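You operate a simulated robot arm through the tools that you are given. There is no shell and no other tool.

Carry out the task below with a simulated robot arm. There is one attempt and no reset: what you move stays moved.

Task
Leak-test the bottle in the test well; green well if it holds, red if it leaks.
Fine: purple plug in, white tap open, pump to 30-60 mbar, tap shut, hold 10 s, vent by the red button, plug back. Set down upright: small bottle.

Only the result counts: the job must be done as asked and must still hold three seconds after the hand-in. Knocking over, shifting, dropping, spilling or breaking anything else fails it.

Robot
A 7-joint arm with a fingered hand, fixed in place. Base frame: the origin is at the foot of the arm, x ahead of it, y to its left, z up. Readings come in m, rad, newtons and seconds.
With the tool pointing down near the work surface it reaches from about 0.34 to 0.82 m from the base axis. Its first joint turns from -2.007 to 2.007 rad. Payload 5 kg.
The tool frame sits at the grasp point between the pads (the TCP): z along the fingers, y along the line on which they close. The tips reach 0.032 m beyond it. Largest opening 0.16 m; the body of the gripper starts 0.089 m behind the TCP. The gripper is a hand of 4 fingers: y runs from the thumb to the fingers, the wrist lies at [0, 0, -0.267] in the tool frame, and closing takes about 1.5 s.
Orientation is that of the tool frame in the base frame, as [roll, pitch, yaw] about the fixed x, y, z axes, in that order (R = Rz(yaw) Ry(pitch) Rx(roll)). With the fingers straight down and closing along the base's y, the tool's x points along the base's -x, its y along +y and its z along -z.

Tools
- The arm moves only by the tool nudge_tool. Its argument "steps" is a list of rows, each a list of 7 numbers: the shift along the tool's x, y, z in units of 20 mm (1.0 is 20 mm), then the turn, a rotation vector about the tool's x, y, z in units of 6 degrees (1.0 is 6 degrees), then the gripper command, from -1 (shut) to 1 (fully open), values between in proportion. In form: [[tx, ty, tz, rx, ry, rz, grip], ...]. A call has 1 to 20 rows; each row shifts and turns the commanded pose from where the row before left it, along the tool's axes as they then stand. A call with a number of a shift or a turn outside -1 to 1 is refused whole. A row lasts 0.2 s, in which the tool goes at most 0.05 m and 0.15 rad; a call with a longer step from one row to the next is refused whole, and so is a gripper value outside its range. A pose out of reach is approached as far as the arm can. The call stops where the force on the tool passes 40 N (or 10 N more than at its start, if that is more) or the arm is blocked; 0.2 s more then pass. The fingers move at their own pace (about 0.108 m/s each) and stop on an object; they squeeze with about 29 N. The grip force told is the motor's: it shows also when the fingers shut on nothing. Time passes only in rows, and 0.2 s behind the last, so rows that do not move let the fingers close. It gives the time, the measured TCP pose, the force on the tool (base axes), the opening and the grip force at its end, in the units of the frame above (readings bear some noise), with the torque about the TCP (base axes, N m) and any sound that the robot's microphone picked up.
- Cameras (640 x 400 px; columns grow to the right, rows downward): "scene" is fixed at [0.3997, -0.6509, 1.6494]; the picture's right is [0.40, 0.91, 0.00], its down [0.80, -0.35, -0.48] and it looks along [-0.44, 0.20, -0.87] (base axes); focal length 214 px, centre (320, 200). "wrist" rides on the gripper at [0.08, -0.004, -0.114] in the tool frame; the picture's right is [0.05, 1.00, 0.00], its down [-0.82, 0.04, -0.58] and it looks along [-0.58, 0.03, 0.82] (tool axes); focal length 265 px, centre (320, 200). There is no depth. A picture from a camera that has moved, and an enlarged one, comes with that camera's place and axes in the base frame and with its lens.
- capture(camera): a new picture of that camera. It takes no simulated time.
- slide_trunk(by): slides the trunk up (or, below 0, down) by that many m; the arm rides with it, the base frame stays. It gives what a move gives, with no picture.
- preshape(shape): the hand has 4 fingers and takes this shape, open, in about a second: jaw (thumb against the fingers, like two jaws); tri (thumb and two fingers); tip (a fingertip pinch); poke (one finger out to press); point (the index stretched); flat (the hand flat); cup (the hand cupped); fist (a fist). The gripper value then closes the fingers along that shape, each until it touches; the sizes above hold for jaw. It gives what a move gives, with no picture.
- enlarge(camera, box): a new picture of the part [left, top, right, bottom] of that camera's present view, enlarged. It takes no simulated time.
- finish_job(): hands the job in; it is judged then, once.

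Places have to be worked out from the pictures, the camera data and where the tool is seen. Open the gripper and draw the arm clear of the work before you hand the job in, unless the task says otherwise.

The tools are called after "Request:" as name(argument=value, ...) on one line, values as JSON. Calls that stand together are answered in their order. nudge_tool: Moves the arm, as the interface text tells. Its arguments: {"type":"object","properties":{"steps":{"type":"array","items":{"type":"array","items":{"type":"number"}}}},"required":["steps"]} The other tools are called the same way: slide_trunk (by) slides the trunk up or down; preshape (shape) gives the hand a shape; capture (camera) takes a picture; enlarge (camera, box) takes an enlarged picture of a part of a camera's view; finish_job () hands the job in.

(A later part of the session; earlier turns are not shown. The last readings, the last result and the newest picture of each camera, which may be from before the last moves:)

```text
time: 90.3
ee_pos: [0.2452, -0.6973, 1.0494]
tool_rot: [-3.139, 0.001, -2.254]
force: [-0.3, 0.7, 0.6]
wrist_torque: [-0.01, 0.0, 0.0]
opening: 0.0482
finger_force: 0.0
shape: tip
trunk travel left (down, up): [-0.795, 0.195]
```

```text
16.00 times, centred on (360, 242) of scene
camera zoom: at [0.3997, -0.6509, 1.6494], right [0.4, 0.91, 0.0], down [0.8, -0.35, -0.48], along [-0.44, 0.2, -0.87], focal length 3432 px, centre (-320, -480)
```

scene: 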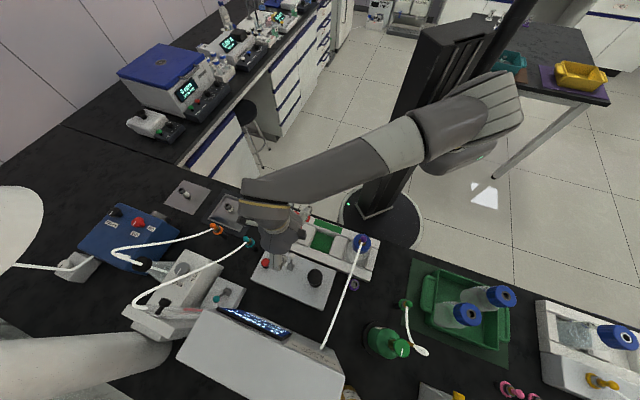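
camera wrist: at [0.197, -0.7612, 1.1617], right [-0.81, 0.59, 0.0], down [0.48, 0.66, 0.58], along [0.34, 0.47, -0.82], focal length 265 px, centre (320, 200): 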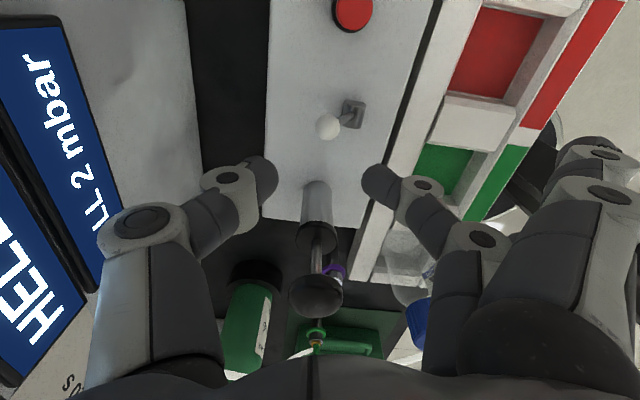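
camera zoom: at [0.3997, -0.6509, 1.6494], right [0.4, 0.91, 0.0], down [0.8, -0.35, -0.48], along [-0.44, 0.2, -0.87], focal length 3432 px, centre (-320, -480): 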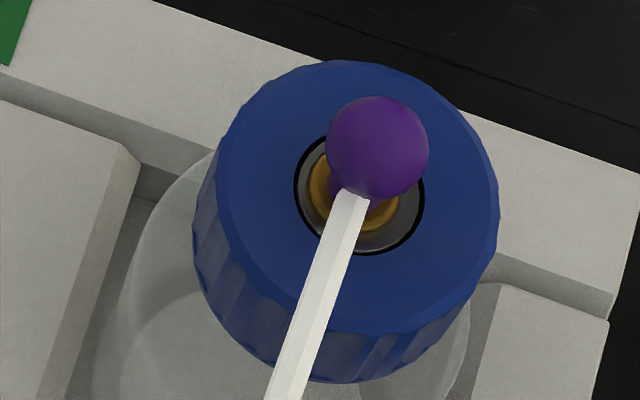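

30 mbar, HELD 7 s, FALL ~6 mbar. Continue waiting to pass 10 s.

Request:
nudge_tool(steps=[[0, 0, 0, 0, 0, 0, -0.4], [0, 0, 0, 0, 0, 0, -0.4], [0, 0, 0, 0, 0, 0, -0.4], [0, 0, 0, 0, 0, 0, -0.4], [0, 0, 0, 0, 0, 0, -0.4], [0, 0, 0, 0, 0, 0, -0.4], [0, 0, 0, 0, 0, 0, -0.4], [0, 0, 0, 0, 0, 0, -0.4], [0, 0, 0, 0, 0, 0, -0.4], [0, 0, 0, 0, 0, 0, -0.4], [0, 0, 0, 0, 0, 0, -0.4], [0, 0, 0, 0, 0, 0, -0.4], [0, 0, 0, 0, 0, 0, -0.4], [0, 0, 0, 0, 0, 0, -0.4], [0, 0, 0, 0, 0, 0, -0.4], [0, 0, 0, 0, 0, 0, -0.4], [0, 0, 0, 0, 0, 0, -0.4], [0, 0, 0, 0, 0, 0, -0.4], [0, 0, 0, 0, 0, 0, -0.4], [0, 0, 0, 0, 0, 0, -0.4]])

Request:
enlarge(camera="scene", box=[245, 305, 290, 340])

Request:
enlarge(camera="scene", box=[215, 300, 295, 345])

```text
time: 94.5
ee_pos: [0.2453, -0.6968, 1.0496]
tool_rot: [-3.14, 0.0, -2.252]
force: [0.0, 0.1, 0.5]
wrist_torque: [0.04, 0.02, 0.01]
opening: 0.0479
finger_force: 0.1
shape: tip
trunk travel left (down, up): [-0.795, 0.195]
```

```text
11.43 times, centred on (268, 322) of scene
camera zoom: at [0.3997, -0.6509, 1.6494], right [0.4, 0.91, 0.0], down [0.8, -0.35, -0.48], along [-0.44, 0.2, -0.87], focal length 2451 px, centre (920, -1200)
```

zoom: 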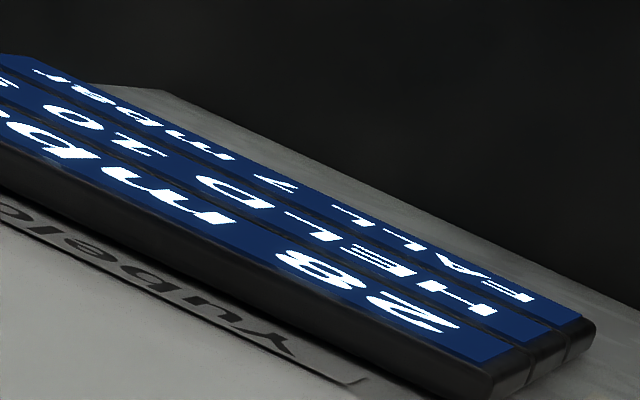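

```text
8.00 times, centred on (255, 322) of scene
camera zoom: at [0.3997, -0.6509, 1.6494], right [0.4, 0.91, 0.0], down [0.8, -0.35, -0.48], along [-0.44, 0.2, -0.87], focal length 1716 px, centre (840, -780)
```

zoom: 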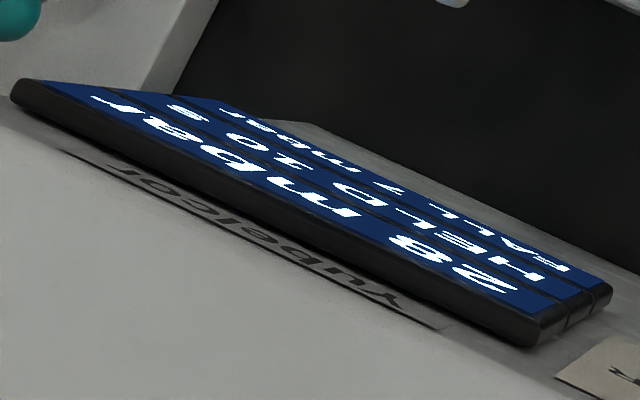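

Hold result: 28 mbar, HELD 10 s, FALL 7 mbar → the bottle leaks (limit 3 mbar), so it belongs in the red well. Next is venting: I close the pinch, rise, turn the hand back (to keep the camera off the teal hose) and move over the red button.

Request:
nudge_tool(steps=[[0, 0, -1, 0, 0, 0, -1], [0, 0, -1, 0, 0, 0, -1], [0, 0, -0.5, 0, 0, 1, -1], [0, 0, 0, 0, 0, 1, -1], [0, 0, 0, 0, 0, 1, -1], [0, 0, 0, 0, 0, 1, -1], [0, 0, 0, 0, 0, 1, -1], [0, 0, 0, 0, 0, 1, -1], [0, 0, 0, 0, 0, 1, -1], [0, 0, 0, 0, 0, 1, -1], [0, 0, 0, 0, 0, 0, -1]])

Request:
nudge_tool(steps=[[0.9, -0.6, 0, 0, 0, 0, -1], [0.9, -0.6, 0, 0, 0, 0, -1], [0.9, -0.6, 0, 0, 0, 0, -1], [0.9, -0.6, 0, 0, 0, 0, -1], [0, 0, 0, 0, 0, 0, -1]])

Request:
capture(camera="wrist")

Request:
capture(camera="scene")

```text
time: 96.9
ee_pos: [0.2447, -0.6972, 1.0989]
tool_rot: [-3.141, -0.001, -3.091]
force: [0.1, -0.4, -0.1]
wrist_torque: [-0.06, 0.03, -0.03]
opening: 0.0004
finger_force: 28.9
shape: tip
trunk travel left (down, up): [-0.795, 0.195]
```

```text
time: 98.1
ee_pos: [0.1781, -0.7503, 1.1005]
tool_rot: [-3.141, 0.001, -3.087]
force: [0.7, -0.1, 0.3]
wrist_torque: [-0.02, 0.03, 0.01]
opening: 0.0
finger_force: 29.5
shape: tip
trunk travel left (down, up): [-0.795, 0.195]
```

```text
taken
camera wrist: at [0.0968, -0.7567, 1.2123], right [-0.1, 0.99, 0.0], down [0.81, 0.09, 0.58], along [0.58, 0.06, -0.82], focal length 265 px, centre (320, 200)
```

wrist: 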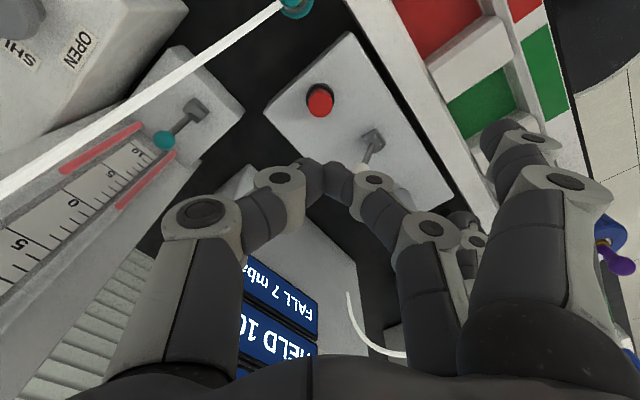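

```text
taken
```

scene: 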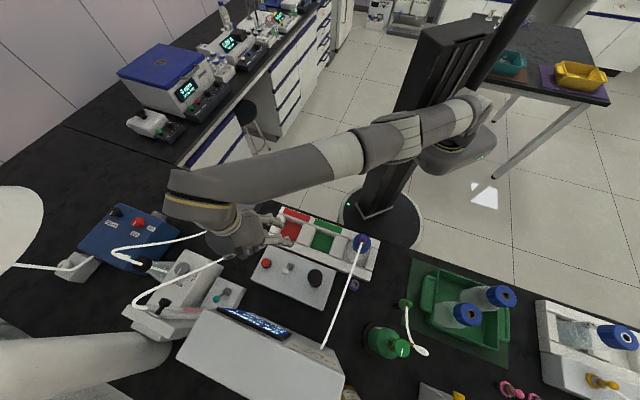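

The red button is right under the TCP (display: HELD 10 s, FALL 7 mbar). Descend to ~2 cm above it.

Request:
nudge_tool(steps=[[0, 0, 1, 0, 0, 0, -1], [0, 0, 1, 0, 0, 0, -1], [0, 0, 1, 0, 0, 0, -1], [0, 0, 1, 0, 0, 0, -1], [0, 0, 1, 0, 0, 0, -1], [0, 0, 1, 0, 0, 0, -1], [0, 0, 0.6, 0, 0, 0, -1], [0, 0, 0, 0, 0, 0, -1]])

Request:
capture(camera="wrist")

Request:
enlarge(camera="scene", box=[170, 200, 320, 310])

```text
time: 99.9
ee_pos: [0.1744, -0.7504, 0.9649]
tool_rot: [3.14, 0.002, -3.089]
force: [0.2, 0.3, 1.1]
wrist_torque: [0.02, 0.0, 0.0]
opening: 0.0
finger_force: 28.9
shape: tip
trunk travel left (down, up): [-0.795, 0.195]
```

```text
taken
camera wrist: at [0.0942, -0.7564, 1.0786], right [-0.1, 0.99, 0.0], down [0.81, 0.09, 0.58], along [0.58, 0.06, -0.82], focal length 265 px, centre (320, 200)
```

wrist: 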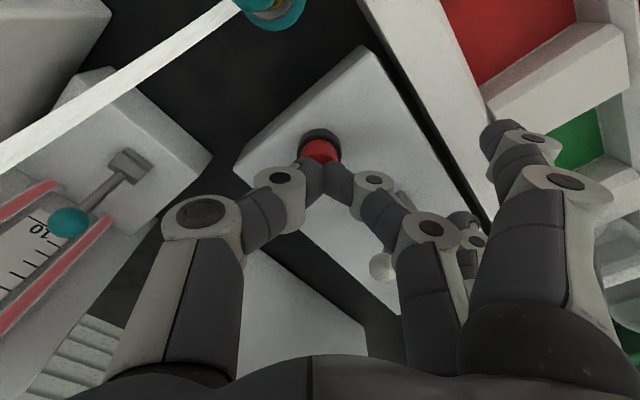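

```text
3.64 times, centred on (245, 255) of scene
camera zoom: at [0.3997, -0.6509, 1.6494], right [0.4, 0.91, 0.0], down [0.8, -0.35, -0.48], along [-0.44, 0.2, -0.87], focal length 780 px, centre (593, 0)
```

zoom: 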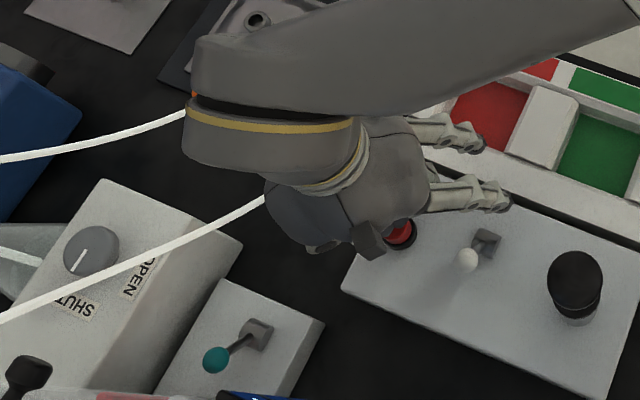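

Aligned over the red button. Press down in small steps, watching the force.

Request:
nudge_tool(steps=[[0, 0, 0.25, 0, 0, 0, -1], [0, 0, 0.25, 0, 0, 0, -1], [0, 0, 0.25, 0, 0, 0, -1], [0, 0, 0.15, 0, 0, 0, -1]])

Request:
enlarge(camera="scene", box=[215, 300, 295, 345])

Request:
enlarge(camera="wrist", box=[240, 90, 400, 220])

```text
time: 100.9
ee_pos: [0.1748, -0.7495, 0.9518]
tool_rot: [-3.138, 0.003, -3.089]
force: [0.8, 1.6, 11.6]
wrist_torque: [0.08, -0.06, 0.02]
opening: 0.0
finger_force: 28.5
shape: tip
trunk travel left (down, up): [-0.795, 0.195]
heard: click
```

```text
8.00 times, centred on (255, 322) of scene
camera zoom: at [0.3997, -0.6509, 1.6494], right [0.4, 0.91, 0.0], down [0.8, -0.35, -0.48], along [-0.44, 0.2, -0.87], focal length 1716 px, centre (840, -780)
```

zoom: 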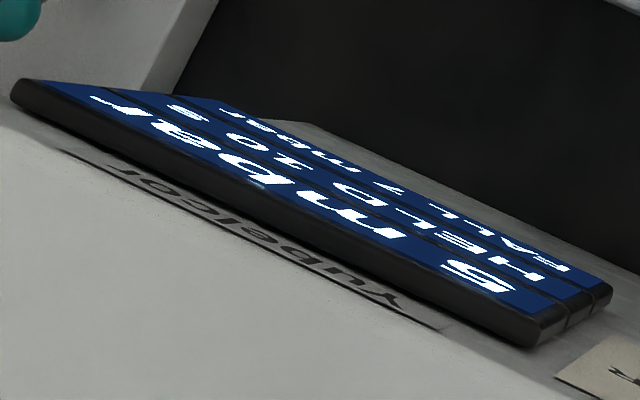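

```text
3.08 times, centred on (320, 155) of wrist
camera zoom: at [0.094, -0.7565, 1.0637], right [-0.1, 0.99, 0.0], down [0.81, 0.09, 0.58], along [0.58, 0.06, -0.82], focal length 817 px, centre (320, 338)
```

zoom: 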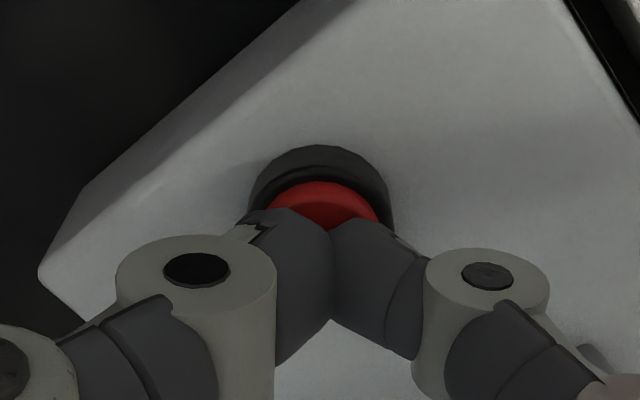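

Click heard and the pressure is falling fast (5 mbar). I hold the button for a second until it reaches 0.

Request:
nudge_tool(steps=[[0, 0, 0, 0, 0, 0, -1], [0, 0, 0, 0, 0, 0, -1], [0, 0, 0, 0, 0, 0, -1], [0, 0, 0, 0, 0, 0, -1], [0, 0, 0, 0, 0, 0, -1]])

Request:
enlarge(camera="scene", box=[215, 300, 295, 345])

```text
time: 102.1
ee_pos: [0.1749, -0.7491, 0.9511]
tool_rot: [-3.139, 0.001, -3.09]
force: [2.4, -2.8, 15.5]
wrist_torque: [-0.1, -0.12, -0.01]
opening: 0.0001
finger_force: 28.6
shape: tip
trunk travel left (down, up): [-0.795, 0.195]
```

```text
8.00 times, centred on (255, 322) of scene
camera zoom: at [0.3997, -0.6509, 1.6494], right [0.4, 0.91, 0.0], down [0.8, -0.35, -0.48], along [-0.44, 0.2, -0.87], focal length 1716 px, centre (840, -780)
```

zoom: 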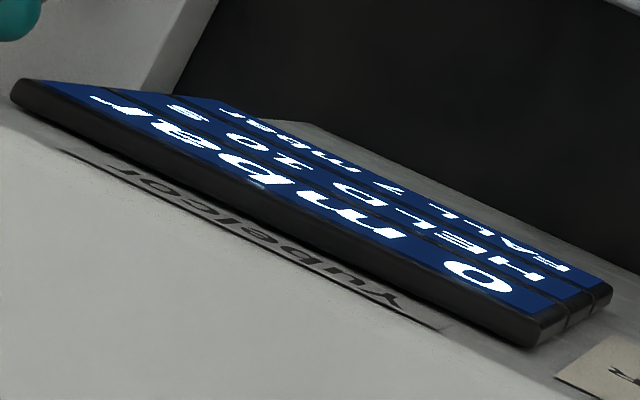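

Vented: 0 mbar, with HELD 10 s / FALL 7 mbar retained. Now rise straight up and travel back over the bottle to fetch the plug.

Request:
nudge_tool(steps=[[0, 0, -0.5, 0, 0, 0, -1], [0, 0, -1, 0, 0, 0, -1], [0, 0, -1, 0, 0, 0, -1], [0, 0, -1, 0, 0, 0, -1], [0, 0, -1, 0, 0, 0, -1], [0, 0, -1, 0, 0, 0, -1], [0, 0, -1, 0, 0, 0, -1], [0, 0, -1, 0, 0, 0, -1], [0, 0, -1, 0, 0, 0, -1], [0, 0, -1, 0, 0, 0, -1], [0, 0, -0.5, 0, 0, 0, -1]])

Request:
nudge_tool(steps=[[-0.34, 0.98, 0, 0, 0, 0, -1], [-0.34, 0.98, 0, 0, 0, 0, -1], [-0.34, 0.98, 0, 0, 0, 0, -1], [-0.34, 0.98, 0, 0, 0, 0, -1], [-0.34, 0.98, 0, 0, 0, 0, -1], [-0.34, 0.98, 0, 0, 0, 0, -1], [-0.34, 0.98, 0, 0, 0, 0, -1], [-0.34, 0.98, 0, 0, 0, 0, -1], [-0.34, 0.98, 0, 0, 0, 0, -1], [-0.34, 0.98, 0, 0, 0, 0, -1], [-0.34, 0.98, 0, 0, 0, 0, -1], [-0.34, 0.98, 0, 0, 0, 0, -0.4], [-0.34, 0.98, 0, 0, 0, 0, -0.4], [-0.34, 0.98, 0, 0, 0, 0, -0.4], [-0.34, 0.98, 0, 0, 0, 0, -0.4], [0, 0, 0, 0, 0, 0, -0.4]])

Request:
capture(camera="wrist")

Request:
capture(camera="scene")

```text
time: 104.5
ee_pos: [0.1749, -0.7434, 1.1449]
tool_rot: [3.14, 0.001, -3.091]
force: [-0.7, 0.1, 0.0]
wrist_torque: [0.05, -0.02, 0.03]
opening: 0.0
finger_force: 29.5
shape: tip
out of reach, approached as far as the arm can: row 10
trunk travel left (down, up): [-0.795, 0.195]
```

```text
time: 107.9
ee_pos: [0.2641, -0.444, 1.1462]
tool_rot: [-3.138, 0.001, -3.088]
force: [1.0, 0.4, 0.8]
wrist_torque: [-0.01, 0.01, 0.01]
opening: 0.0476
finger_force: 0.1
shape: tip
trunk travel left (down, up): [-0.795, 0.195]
```

```text
taken
camera wrist: at [0.1832, -0.4518, 1.2579], right [-0.1, 0.99, 0.0], down [0.81, 0.09, 0.58], along [0.58, 0.06, -0.82], focal length 265 px, centre (320, 200)
```

wrist: 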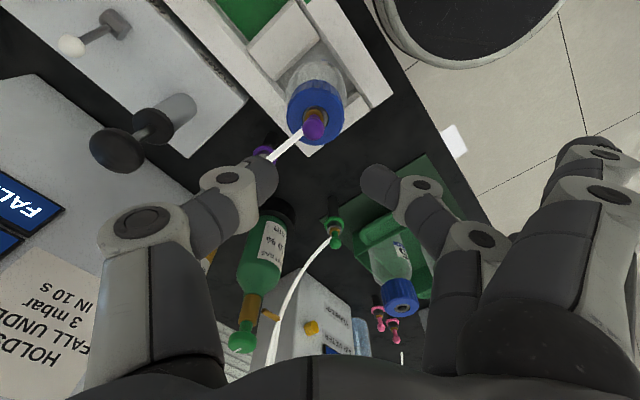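

```text
taken
```

scene: 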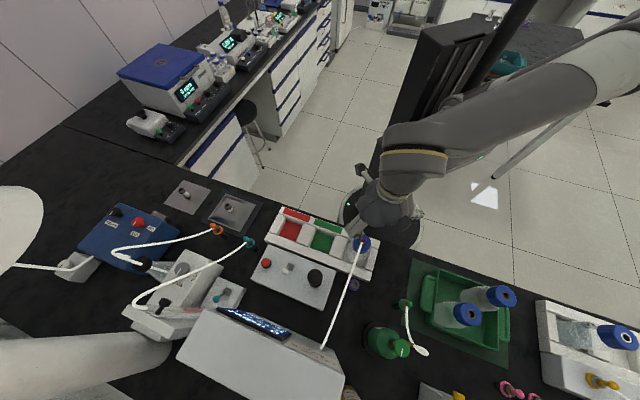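

Above the bottle. Zoom in on the plug ball for fine alignment.

Request:
enlarge(camera="wrist", box=[270, 70, 370, 170])

Request:
enlarge(camera="scene", box=[340, 225, 380, 265])

```text
4.00 times, centred on (320, 120) of wrist
camera zoom: at [0.1832, -0.4518, 1.2579], right [-0.1, 0.99, 0.0], down [0.81, 0.09, 0.58], along [0.58, 0.06, -0.82], focal length 1062 px, centre (320, 520)
```

zoom: 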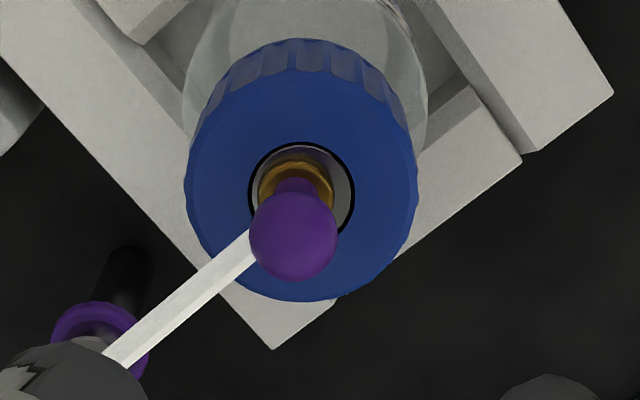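

```text
10.00 times, centred on (360, 245) of scene
camera zoom: at [0.3997, -0.6509, 1.6494], right [0.4, 0.91, 0.0], down [0.8, -0.35, -0.48], along [-0.44, 0.2, -0.87], focal length 2145 px, centre (-80, -250)
```

zoom: 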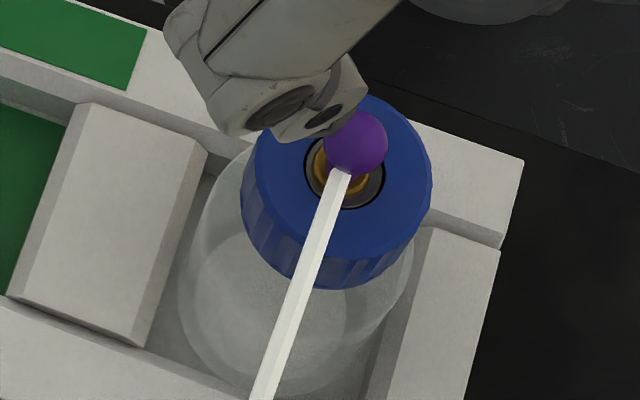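

The ball is 5.5 mm to the thumb side of the TCP; I correct and descend in two stages with the pinch open.

Request:
nudge_tool(steps=[[0, -0.275, 0.6, 0, 0, 0, -0.4], [0, 0, 1, 0, 0, 0, -0.4], [0, 0, 1, 0, 0, 0, -0.4], [0, 0, 1, 0, 0, 0, -0.4], [0, 0, 0, 0, 0, 0, -0.4]])

Request:
enlarge(camera="wrist", box=[240, 90, 400, 220])

```text
time: 109.1
ee_pos: [0.2625, -0.4498, 1.0716]
tool_rot: [-3.141, 0.002, -3.09]
force: [-0.3, 0.1, -1.0]
wrist_torque: [0.02, 0.0, -0.02]
opening: 0.0479
finger_force: 0.0
shape: tip
trunk travel left (down, up): [-0.795, 0.195]
```

```text
3.08 times, centred on (320, 155) of wrist
camera zoom: at [0.1821, -0.4568, 1.185], right [-0.1, 0.99, 0.0], down [0.81, 0.09, 0.58], along [0.58, 0.06, -0.82], focal length 817 px, centre (320, 338)
```

zoom: 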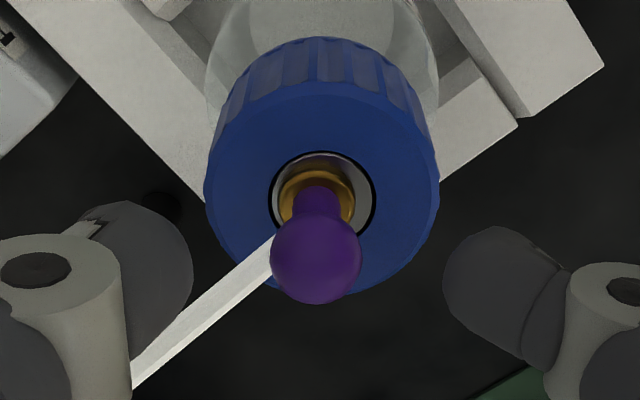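

Centred. Descend the last 20 mm and close the pinch on the ball.

Request:
nudge_tool(steps=[[-0.05, 0, 0.5, 0, 0, 0, -0.4], [0, 0, 0.48, 0, 0, 0, -0.4], [0, 0, 0, 0, 0, 0, -0.4], [0, 0, 0, 0, 0, 0, -1], [0, 0, 0, 0, 0, 0, -1], [0, 0, 0, 0, 0, 0, -1], [0, 0, 0, 0, 0, 0, -1], [0, 0, 0, 0, 0, 0, -1]])

Request:
enlarge(camera="wrist", box=[240, 110, 400, 230])

```text
time: 110.9
ee_pos: [0.2649, -0.4494, 1.054]
tool_rot: [-3.14, 0.002, -3.089]
force: [0.4, 0.4, 0.1]
wrist_torque: [-0.02, 0.02, -0.01]
opening: 0.0084
finger_force: 28.5
shape: tip
trunk travel left (down, up): [-0.795, 0.195]
```

```text
3.33 times, centred on (320, 170) of wrist
camera zoom: at [0.1838, -0.4566, 1.1664], right [-0.1, 0.99, 0.0], down [0.81, 0.09, 0.58], along [0.58, 0.06, -0.82], focal length 885 px, centre (320, 300)
```

zoom: 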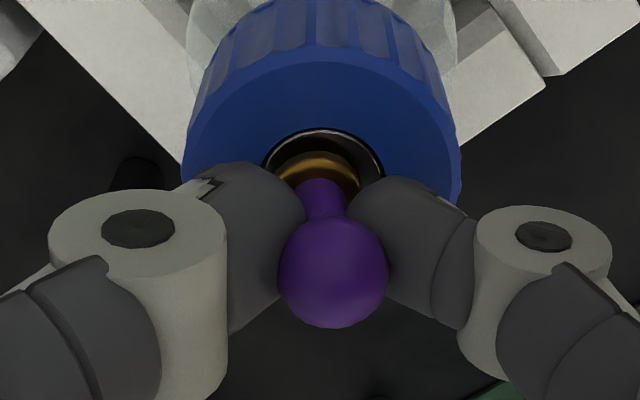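

Plug gripped (28.5 N). Lift slowly and check that the bottle stays down.

Request:
nudge_tool(steps=[[0, 0, -0.3, 0, 0, 0, -1], [0, 0, -0.4, 0, 0, 0, -1], [0, 0, -0.5, 0, 0, 0, -1], [0, 0, -0.5, 0, 0, 0, -1], [0, 0, 0, 0, 0, 0, -1]])

Request:
enlarge(camera="wrist", box=[240, 90, 400, 210])

Request:
enlarge(camera="scene", box=[320, 200, 420, 290])

```text
time: 112.1
ee_pos: [0.2646, -0.4494, 1.0893]
tool_rot: [-3.14, 0.001, -3.089]
force: [-0.1, -0.2, -0.8]
wrist_torque: [-0.04, 0.0, 0.0]
opening: 0.0082
finger_force: 29.3
shape: tip
trunk travel left (down, up): [-0.795, 0.195]
```

```text
3.33 times, centred on (320, 150) of wrist
camera zoom: at [0.1846, -0.4566, 1.2005], right [-0.1, 0.99, 0.0], down [0.81, 0.09, 0.58], along [0.58, 0.06, -0.82], focal length 885 px, centre (320, 367)
```

zoom: 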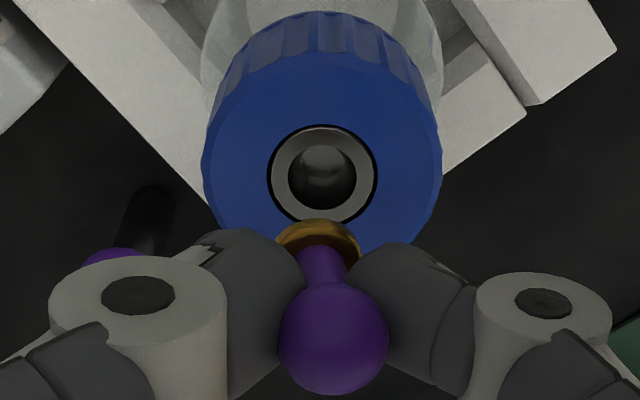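

```text
4.44 times, centred on (370, 245) of scene
camera zoom: at [0.3997, -0.6509, 1.6494], right [0.4, 0.91, 0.0], down [0.8, -0.35, -0.48], along [-0.44, 0.2, -0.87], focal length 953 px, centre (98, 0)
```

zoom: 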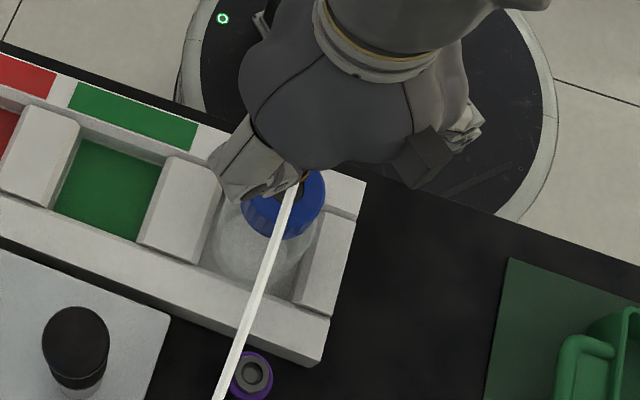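

Plug is free and the bottle stayed in its well. I raise 20 mm, apply the 4.5° lean compensation and carry the plug above its home socket.

Request:
nudge_tool(steps=[[0, 0, -1, 0, 0, 0, -1], [-0.5, -0.4, 0, 0, 0, 0, -1], [-0.85, -0.7, 0, 0, 0, 0, -1], [-0.85, -0.7, 0, 0, 0, 0, -1], [-0.85, -0.7, 0, 0, 0, 0, -1], [-0.76, -0.66, 0, 0, 0, 0, -1], [-0.5, -0.4, 0, -0.35, 0, 0, -1], [0, 0, 0, -0.4, 0, 0, -1], [0, 0, 0, 0, 0, 0, -1]])

Request:
enlarge(camera="wrist", box=[250, 80, 390, 210])

Request:
capture(camera="scene")

```text
time: 114.1
ee_pos: [0.3549, -0.5172, 1.1084]
tool_rot: [3.063, 0.001, -3.089]
force: [0.1, -0.8, -1.1]
wrist_torque: [0.02, 0.02, 0.01]
opening: 0.0081
finger_force: 29.0
shape: tip
trunk travel left (down, up): [-0.795, 0.195]
```

```text
3.08 times, centred on (320, 145) of wrist
camera zoom: at [0.2751, -0.5332, 1.2199], right [-0.1, 0.99, 0.08], down [0.81, 0.04, 0.58], along [0.57, 0.12, -0.81], focal length 817 px, centre (320, 369)
```

zoom: 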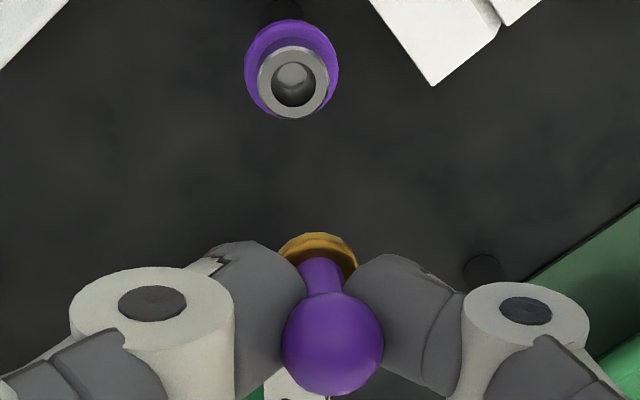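

```text
taken
```

scene: 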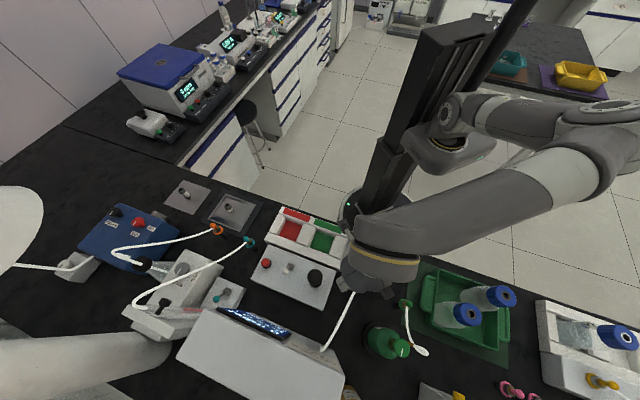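

Socket centre measured at (0.3566,-0.512); the plug hangs at about (0.357,-0.5134). I correct 1.5 mm in +y and lower straight down 115 mm, stopping ~17 mm above the seat.

Request:
nudge_tool(steps=[[0.02, -0.063, 0.957, 0, 0, 0, -1], [0, -0.063, 0.957, 0, 0, 0, -1], [0, -0.063, 0.957, 0, 0, 0, -1], [0, -0.063, 0.957, 0, 0, 0, -1], [0, -0.063, 0.957, 0, 0, 0, -1], [0, -0.063, 0.957, 0, 0, 0, -1], [0, 0, 0, 0, 0, 0, -1], [0, 0, 0, 0, 0, 0, -1]])

Request:
enlarge(camera="wrist", box=[260, 110, 380, 220])

```text
time: 115.9
ee_pos: [0.3551, -0.5153, 0.9935]
tool_rot: [3.064, 0.0, -3.089]
force: [-0.5, -0.4, -0.3]
wrist_torque: [-0.03, 0.0, 0.02]
opening: 0.008
finger_force: 29.3
shape: tip
trunk travel left (down, up): [-0.795, 0.195]
```

```text
3.64 times, centred on (320, 165) of wrist
camera zoom: at [0.2745, -0.5308, 1.105], right [-0.1, 0.99, 0.08], down [0.81, 0.04, 0.58], along [0.57, 0.12, -0.81], focal length 965 px, centre (320, 327)
```

zoom: 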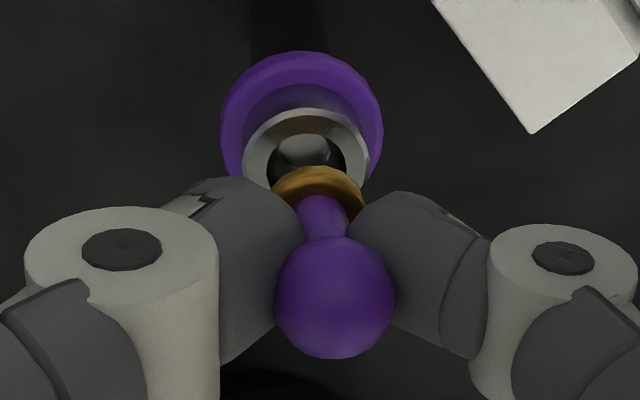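

The collar and socket are aligned in the base frame within ~0.5 mm. Lower 14 mm more and check again.

Request:
nudge_tool(steps=[[0, -0.035, 0.35, 0, 0, 0, -1], [0, -0.035, 0.35, 0, 0, 0, -1], [0, 0, 0, 0, 0, 0, -1], [0, 0, 0, 0, 0, 0, -1]])

Request:
enlarge(camera="wrist", box=[260, 110, 380, 220])

```text
time: 116.9
ee_pos: [0.3549, -0.5148, 0.9799]
tool_rot: [3.065, 0.002, -3.09]
force: [-0.6, -0.9, -1.6]
wrist_torque: [0.01, 0.02, 0.0]
opening: 0.008
finger_force: 28.8
shape: tip
trunk travel left (down, up): [-0.795, 0.195]
```

```text
3.64 times, centred on (320, 165) of wrist
camera zoom: at [0.275, -0.5312, 1.0912], right [-0.1, 0.99, 0.08], down [0.81, 0.04, 0.58], along [0.57, 0.12, -0.81], focal length 965 px, centre (320, 327)
```

zoom: 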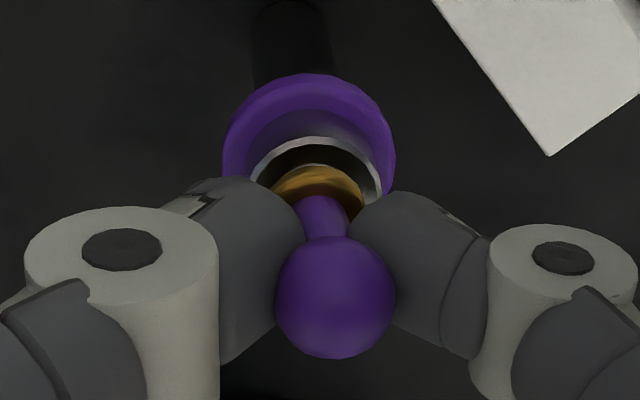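

About 4–5 mm remain to the seated pattern. Lower 4 mm in 2 mm steps, watching force.

Request:
nudge_tool(steps=[[0, -0.008, 0.1, 0, 0, 0, -1], [0, -0.008, 0.1, 0, 0, 0, -1], [0, 0, 0, 0, 0, 0, -1]])

Request:
enlarge(camera="wrist", box=[260, 110, 380, 220])

```text
time: 117.7
ee_pos: [0.3554, -0.5149, 0.9739]
tool_rot: [3.065, -0.001, -3.088]
force: [0.3, 1.1, -0.7]
wrist_torque: [0.04, 0.0, -0.02]
opening: 0.0079
finger_force: 29.0
shape: tip
trunk travel left (down, up): [-0.795, 0.195]
```

```text
3.64 times, centred on (320, 165) of wrist
camera zoom: at [0.2748, -0.5317, 1.0865], right [-0.1, 0.99, 0.08], down [0.81, 0.04, 0.58], along [0.57, 0.12, -0.81], focal length 965 px, centre (320, 327)
```

zoom: 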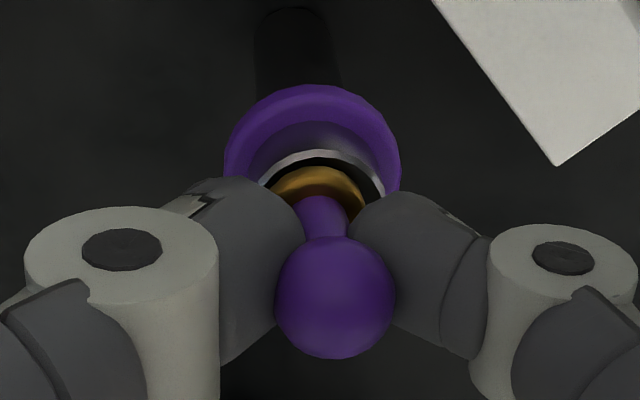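

Pattern matches the original seated one (collar ~16 px inside the rim), no force. One more 1.5 mm step to feel the seat.

Request:
nudge_tool(steps=[[0, -0.006, 0.075, 0, 0, 0, -1], [0, 0, 0, 0, 0, 0, -1]])

Request:
enlarge(camera="wrist", box=[260, 110, 380, 220])

```text
time: 118.3
ee_pos: [0.3544, -0.5156, 0.9726]
tool_rot: [3.065, 0.001, -3.09]
force: [-0.2, 1.0, 0.1]
wrist_torque: [0.06, -0.01, 0.03]
opening: 0.0084
finger_force: 29.3
shape: tip
trunk travel left (down, up): [-0.795, 0.195]
```

```text
3.64 times, centred on (320, 165) of wrist
camera zoom: at [0.275, -0.5319, 1.0846], right [-0.1, 0.99, 0.08], down [0.81, 0.04, 0.58], along [0.57, 0.12, -0.81], focal length 965 px, centre (320, 327)
```

zoom: 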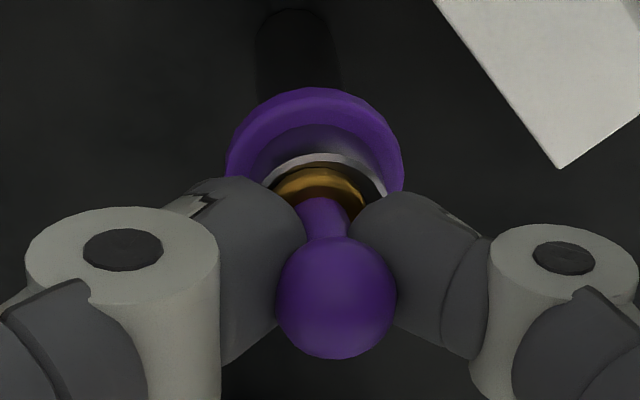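

The collar is in the socket with the opening just starting to change — seated. Release the plug gently.

Request:
nudge_tool(steps=[[0, 0, 0, 0, 0, 0, -0.75], [0, 0, 0, 0, 0, 0, -0.6], [0, 0, 0, 0, 0, 0, -0.4], [0, 0, 0, 0, 0, 0, -0.4], [0, 0, 0, 0, 0, 0, -0.4]])

Request:
enlarge(camera="wrist", box=[240, 110, 400, 230])

```text
time: 119.5
ee_pos: [0.3547, -0.516, 0.9729]
tool_rot: [3.066, 0.001, -3.089]
force: [-0.4, -0.4, -0.7]
wrist_torque: [-0.01, 0.01, 0.02]
opening: 0.0475
finger_force: 0.1
shape: tip
trunk travel left (down, up): [-0.795, 0.195]
```

```text
3.33 times, centred on (320, 170) of wrist
camera zoom: at [0.2747, -0.5321, 1.0846], right [-0.1, 0.99, 0.08], down [0.81, 0.04, 0.58], along [0.57, 0.12, -0.81], focal length 885 px, centre (320, 300)
```

zoom: 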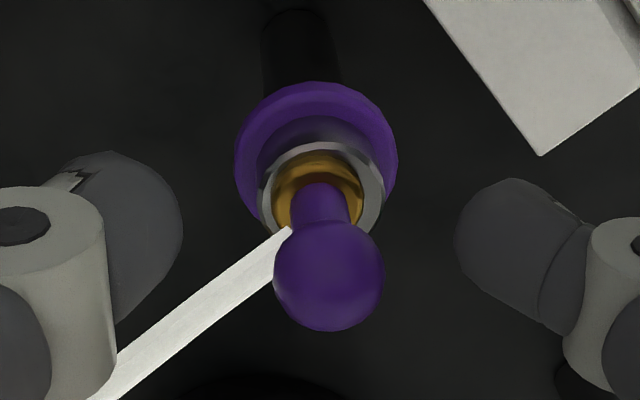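

The plug sits concentric in its home socket. Rise straight up and verify from both cameras.

Request:
nudge_tool(steps=[[0, 0.04, -0.5, 0, 0, 0, -0.4], [0, 0.078, -0.99, 0, 0, 0, -0.4], [0, 0.078, -0.99, 0, 0, 0, -0.4], [0, 0.078, -0.99, 0, 0, 0, -0.4], [0, 0.078, -0.99, 0, 0, 0, -0.4], [0, 0.078, -0.99, 0, 0, 0, -0.4], [0, 0.078, -0.99, 0, 0, 0, -0.4], [0, 0, 0, 0.75, 0, 0, -0.4], [0, 0, 0, 0, 0, 0, -0.4]])

Request:
capture(camera="wrist")

Request:
enlarge(camera="wrist", box=[280, 50, 360, 130])

Request:
capture(camera="scene")

```text
time: 121.5
ee_pos: [0.3539, -0.5162, 1.103]
tool_rot: [3.141, 0.0, -3.089]
force: [-0.3, -0.1, 0.7]
wrist_torque: [0.04, -0.03, -0.02]
opening: 0.0475
finger_force: 0.0
shape: tip
trunk travel left (down, up): [-0.795, 0.195]
```

```text
taken
camera wrist: at [0.2731, -0.5242, 1.2152], right [-0.1, 0.99, 0.0], down [0.81, 0.09, 0.58], along [0.57, 0.06, -0.82], focal length 265 px, centre (320, 200)
```

wrist: 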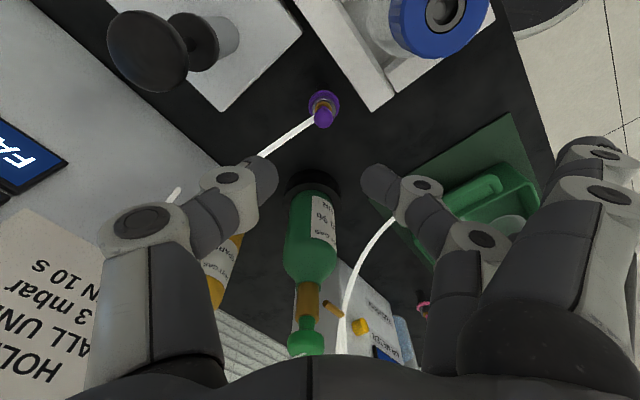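

```text
5.00 times, centred on (320, 90) of wrist
camera zoom: at [0.2731, -0.5242, 1.2152], right [-0.1, 0.99, 0.0], down [0.81, 0.09, 0.58], along [0.57, 0.06, -0.82], focal length 1327 px, centre (320, 750)
```

zoom: 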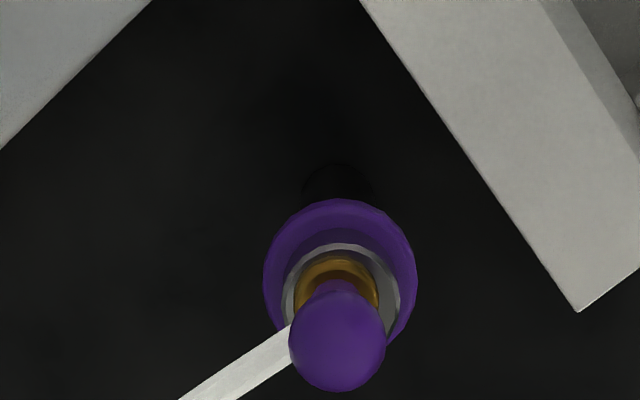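

```text
taken
```

scene: 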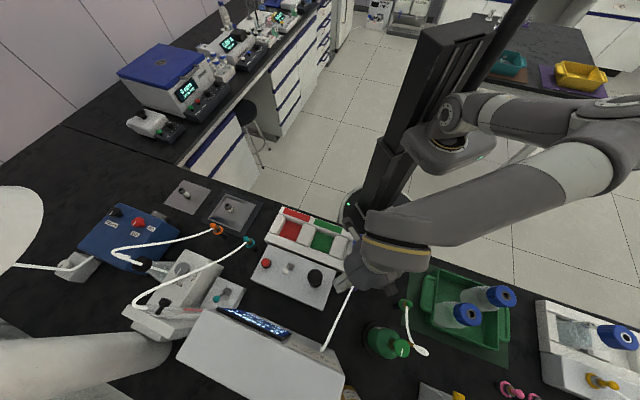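

The purple plug is home again, looking as at the start. Next the bottle: I raise a little, move over it, and turn the hand to close along the rack's long axis.

Request:
nudge_tool(steps=[[0, 0, -1, 0, 0, 0, -0.4], [0.85, 0.72, -0.8, 0, 0, 0, -0.4], [0.85, 0.72, 0, 0, 0, 0, -0.4], [0.85, 0.72, 0, 0, 0, 0, -0.4], [0.85, 0.72, 0, 0, 0, 0, -0.4], [0.83, 0.72, 0, 0, 0, 0, -0.4], [0, 0, 0, 0, 0, 1, -0.4], [0, 0, 0, 0, 0, 1, -0.4], [0, 0, 0, 0, 0, 1, -0.4], [0, 0, 0, 0, 0, 1, -0.4], [0, 0, 0, 0, 0, 1, -0.4], [0, 0, 0, 0, 0, 1, -0.4], [0, 0, 0, 0, 0, 1, -0.4], [0, 0, 0, 0, 0, 1, -0.4], [0, 0, 0, 0, 0, 0, -0.4]])

Request:
preshape(shape="jaw")

Request:
capture(camera="wrist")

Request:
capture(camera="scene")

```text
time: 124.7
ee_pos: [0.2674, -0.4479, 1.1379]
tool_rot: [3.141, 0.002, 2.356]
force: [-0.3, -0.1, -1.3]
wrist_torque: [-0.04, 0.02, -0.01]
opening: 0.0475
finger_force: 0.0
shape: tip
trunk travel left (down, up): [-0.795, 0.195]
```

```text
time: 125.6
ee_pos: [0.2664, -0.4473, 1.1383]
tool_rot: [3.141, 0.002, 2.356]
force: [-0.4, -0.7, 0.2]
wrist_torque: [0.01, -0.02, -0.02]
opening: 0.1603
finger_force: 0.1
shape: jaw
trunk travel left (down, up): [-0.795, 0.195]
```

```text
taken
camera wrist: at [0.2063, -0.3931, 1.251], right [0.67, 0.74, 0.0], down [0.61, -0.55, 0.58], along [0.43, -0.39, -0.82], focal length 265 px, centre (320, 200)
```

wrist: 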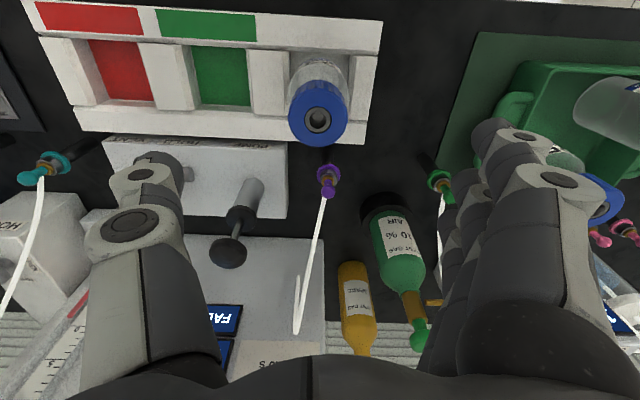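

```text
taken
```

scene: 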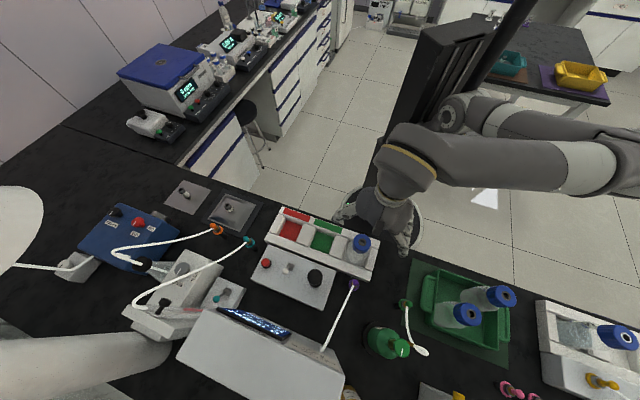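

The bottle cap is centred under the open jaw. Descend to about z=1.05 first and re-check alignment.

Request:
nudge_tool(steps=[[0, -0.05, 1, 0, 0, 0, 1], [0, 0, 1, 0, 0, 0, 1], [0, 0, 1, 0, 0, 0, 1], [0, 0, 1, 0, 0, 0, 1], [0, 0, 0.5, 0, 0, 0, 1], [0, 0, 0, 0, 0, 0, 1]])

Request:
capture(camera="wrist")

Request:
enlarge(camera="scene", box=[310, 190, 440, 300])

```text
time: 127.0
ee_pos: [0.2666, -0.4499, 1.0488]
tool_rot: [-3.141, 0.002, 2.356]
force: [-0.1, 0.4, 0.3]
wrist_torque: [0.03, -0.01, 0.01]
opening: 0.1599
finger_force: 0.0
shape: jaw
trunk travel left (down, up): [-0.795, 0.195]
```

```text
taken
camera wrist: at [0.2058, -0.3947, 1.1603], right [0.67, 0.74, 0.0], down [0.61, -0.55, 0.58], along [0.43, -0.39, -0.82], focal length 265 px, centre (320, 200)
```

wrist: 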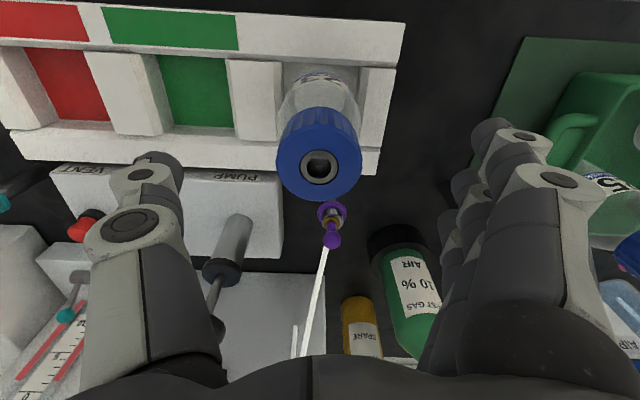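

```text
3.64 times, centred on (375, 245) of scene
camera zoom: at [0.3997, -0.6509, 1.6494], right [0.4, 0.91, 0.0], down [0.8, -0.35, -0.48], along [-0.44, 0.2, -0.87], focal length 780 px, centre (120, 36)
```

zoom: 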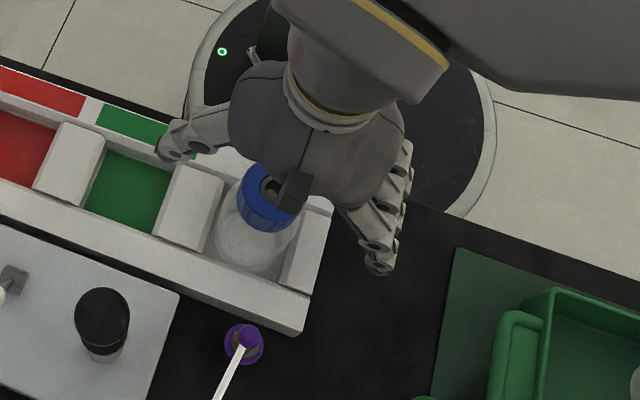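

Cap centred between thumb and fingers. Descend 56 mm to mid-cap height.

Request:
nudge_tool(steps=[[0, 0, 1, 0, 0, 0, 1], [0, 0, 1, 0, 0, 0, 1], [0, 0, 0.8, 0, 0, 0, 1], [0, 0, 0, 0, 0, 0, 1]])

Request:
capture(camera="wrist")

Request:
enlarge(camera="scene", box=[310, 190, 440, 300])

```text
time: 128.0
ee_pos: [0.2659, -0.4483, 0.9926]
tool_rot: [3.141, 0.002, 2.357]
force: [0.8, -0.4, 0.4]
wrist_torque: [-0.01, -0.03, 0.0]
opening: 0.1599
finger_force: 0.0
shape: jaw
trunk travel left (down, up): [-0.795, 0.195]
```

```text
taken
camera wrist: at [0.2053, -0.3933, 1.1038], right [0.67, 0.74, 0.0], down [0.61, -0.55, 0.58], along [0.43, -0.39, -0.82], focal length 265 px, centre (320, 200)
```

wrist: 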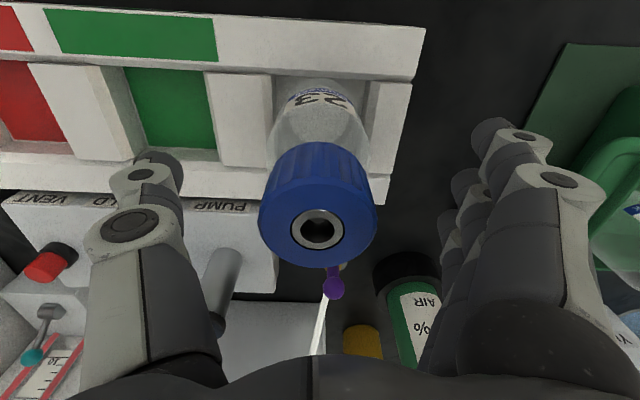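

```text
3.64 times, centred on (375, 245) of scene
camera zoom: at [0.3997, -0.6509, 1.6494], right [0.4, 0.91, 0.0], down [0.8, -0.35, -0.48], along [-0.44, 0.2, -0.87], focal length 780 px, centre (120, 36)
```

zoom: 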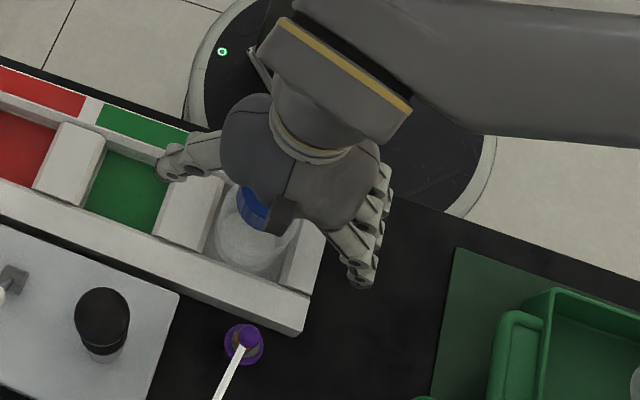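

Good. Close the jaw on the cap.

Request:
nudge_tool(steps=[[0, 0, 0, 0, 0, 0, 0.3], [0, 0, 0, 0, 0, 0, 0], [0, 0, 0, 0, 0, 0, -0.2], [0, 0, 0, 0, 0, 0, -0.5], [0, 0, 0, 0, 0, 0, -1], [0, 0, 0, 0, 0, 0, -1], [0, 0, 0, 0, 0, 0, -1], [0, 0, 0, 0, 0, 0, -1]])

Request:
capture(camera="wrist")

Request:
enlarge(camera="scene", box=[310, 190, 440, 300])

```text
time: 129.8
ee_pos: [0.2662, -0.4472, 0.9912]
tool_rot: [3.14, 0.005, 2.357]
force: [2.0, 1.7, 9.8]
wrist_torque: [0.39, -0.54, -0.01]
opening: 0.0335
finger_force: 29.2
shape: jaw
trunk travel left (down, up): [-0.795, 0.195]
```

```text
taken
camera wrist: at [0.2056, -0.3929, 1.1045], right [0.67, 0.74, 0.0], down [0.61, -0.55, 0.58], along [0.43, -0.39, -0.81], focal length 265 px, centre (320, 200)
```

wrist: 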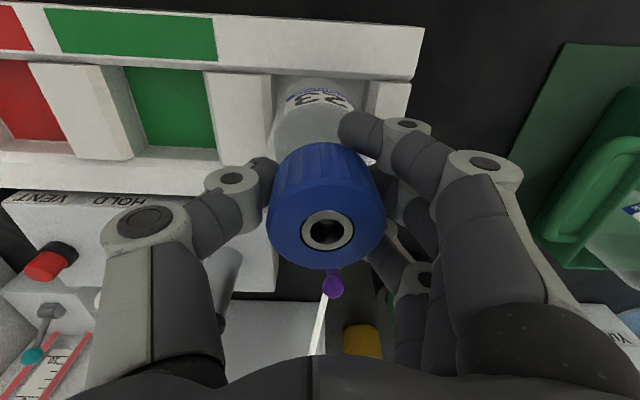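

```text
3.64 times, centred on (375, 245) of scene
camera zoom: at [0.3997, -0.6509, 1.6494], right [0.4, 0.91, 0.0], down [0.8, -0.35, -0.48], along [-0.44, 0.2, -0.87], focal length 780 px, centre (120, 36)
```

zoom: 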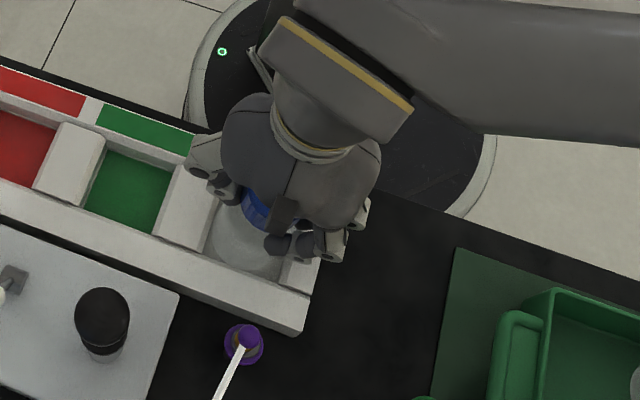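

The fingers have wrapped around the neck under the cap (grip 29 N). Lift slowly 30 mm and check.

Request:
nudge_tool(steps=[[0, 0, -0.25, 0, 0, 0, -1], [0, 0, -0.35, 0, 0, 0, -1], [0, 0, -0.45, 0, 0, 0, -1], [0, 0, -0.45, 0, 0, 0, -1], [0, 0, 0, 0, 0, 0, -1]])

Request:
capture(camera="wrist")

Request:
enlarge(camera="scene", box=[310, 190, 440, 300])

```text
time: 131.0
ee_pos: [0.2654, -0.449, 1.0219]
tool_rot: [3.141, 0.003, 2.356]
force: [-0.8, 0.0, -2.4]
wrist_torque: [0.04, -0.01, -0.02]
opening: 0.0325
finger_force: 29.2
shape: jaw
trunk travel left (down, up): [-0.795, 0.195]
```

```text
taken
camera wrist: at [0.2052, -0.3935, 1.1349], right [0.67, 0.74, 0.0], down [0.61, -0.55, 0.58], along [0.43, -0.39, -0.82], focal length 265 px, centre (320, 200)
```

wrist: 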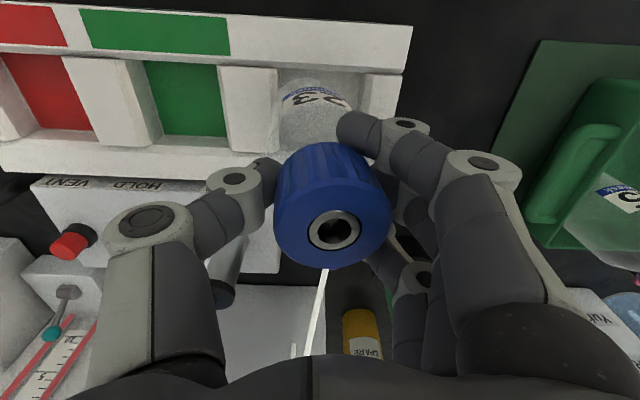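

```text
3.64 times, centred on (375, 245) of scene
camera zoom: at [0.3997, -0.6509, 1.6494], right [0.4, 0.91, 0.0], down [0.8, -0.35, -0.48], along [-0.44, 0.2, -0.87], focal length 780 px, centre (120, 36)
```

zoom: 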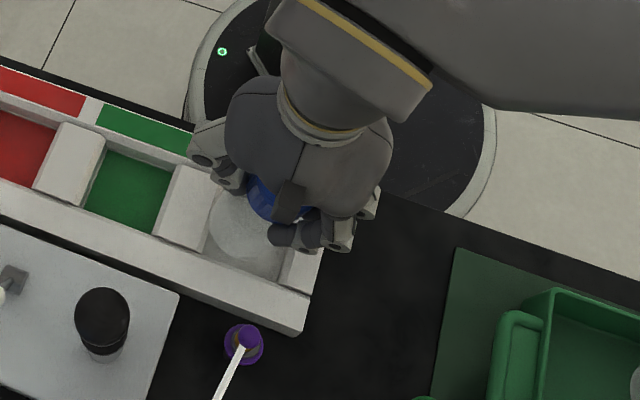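

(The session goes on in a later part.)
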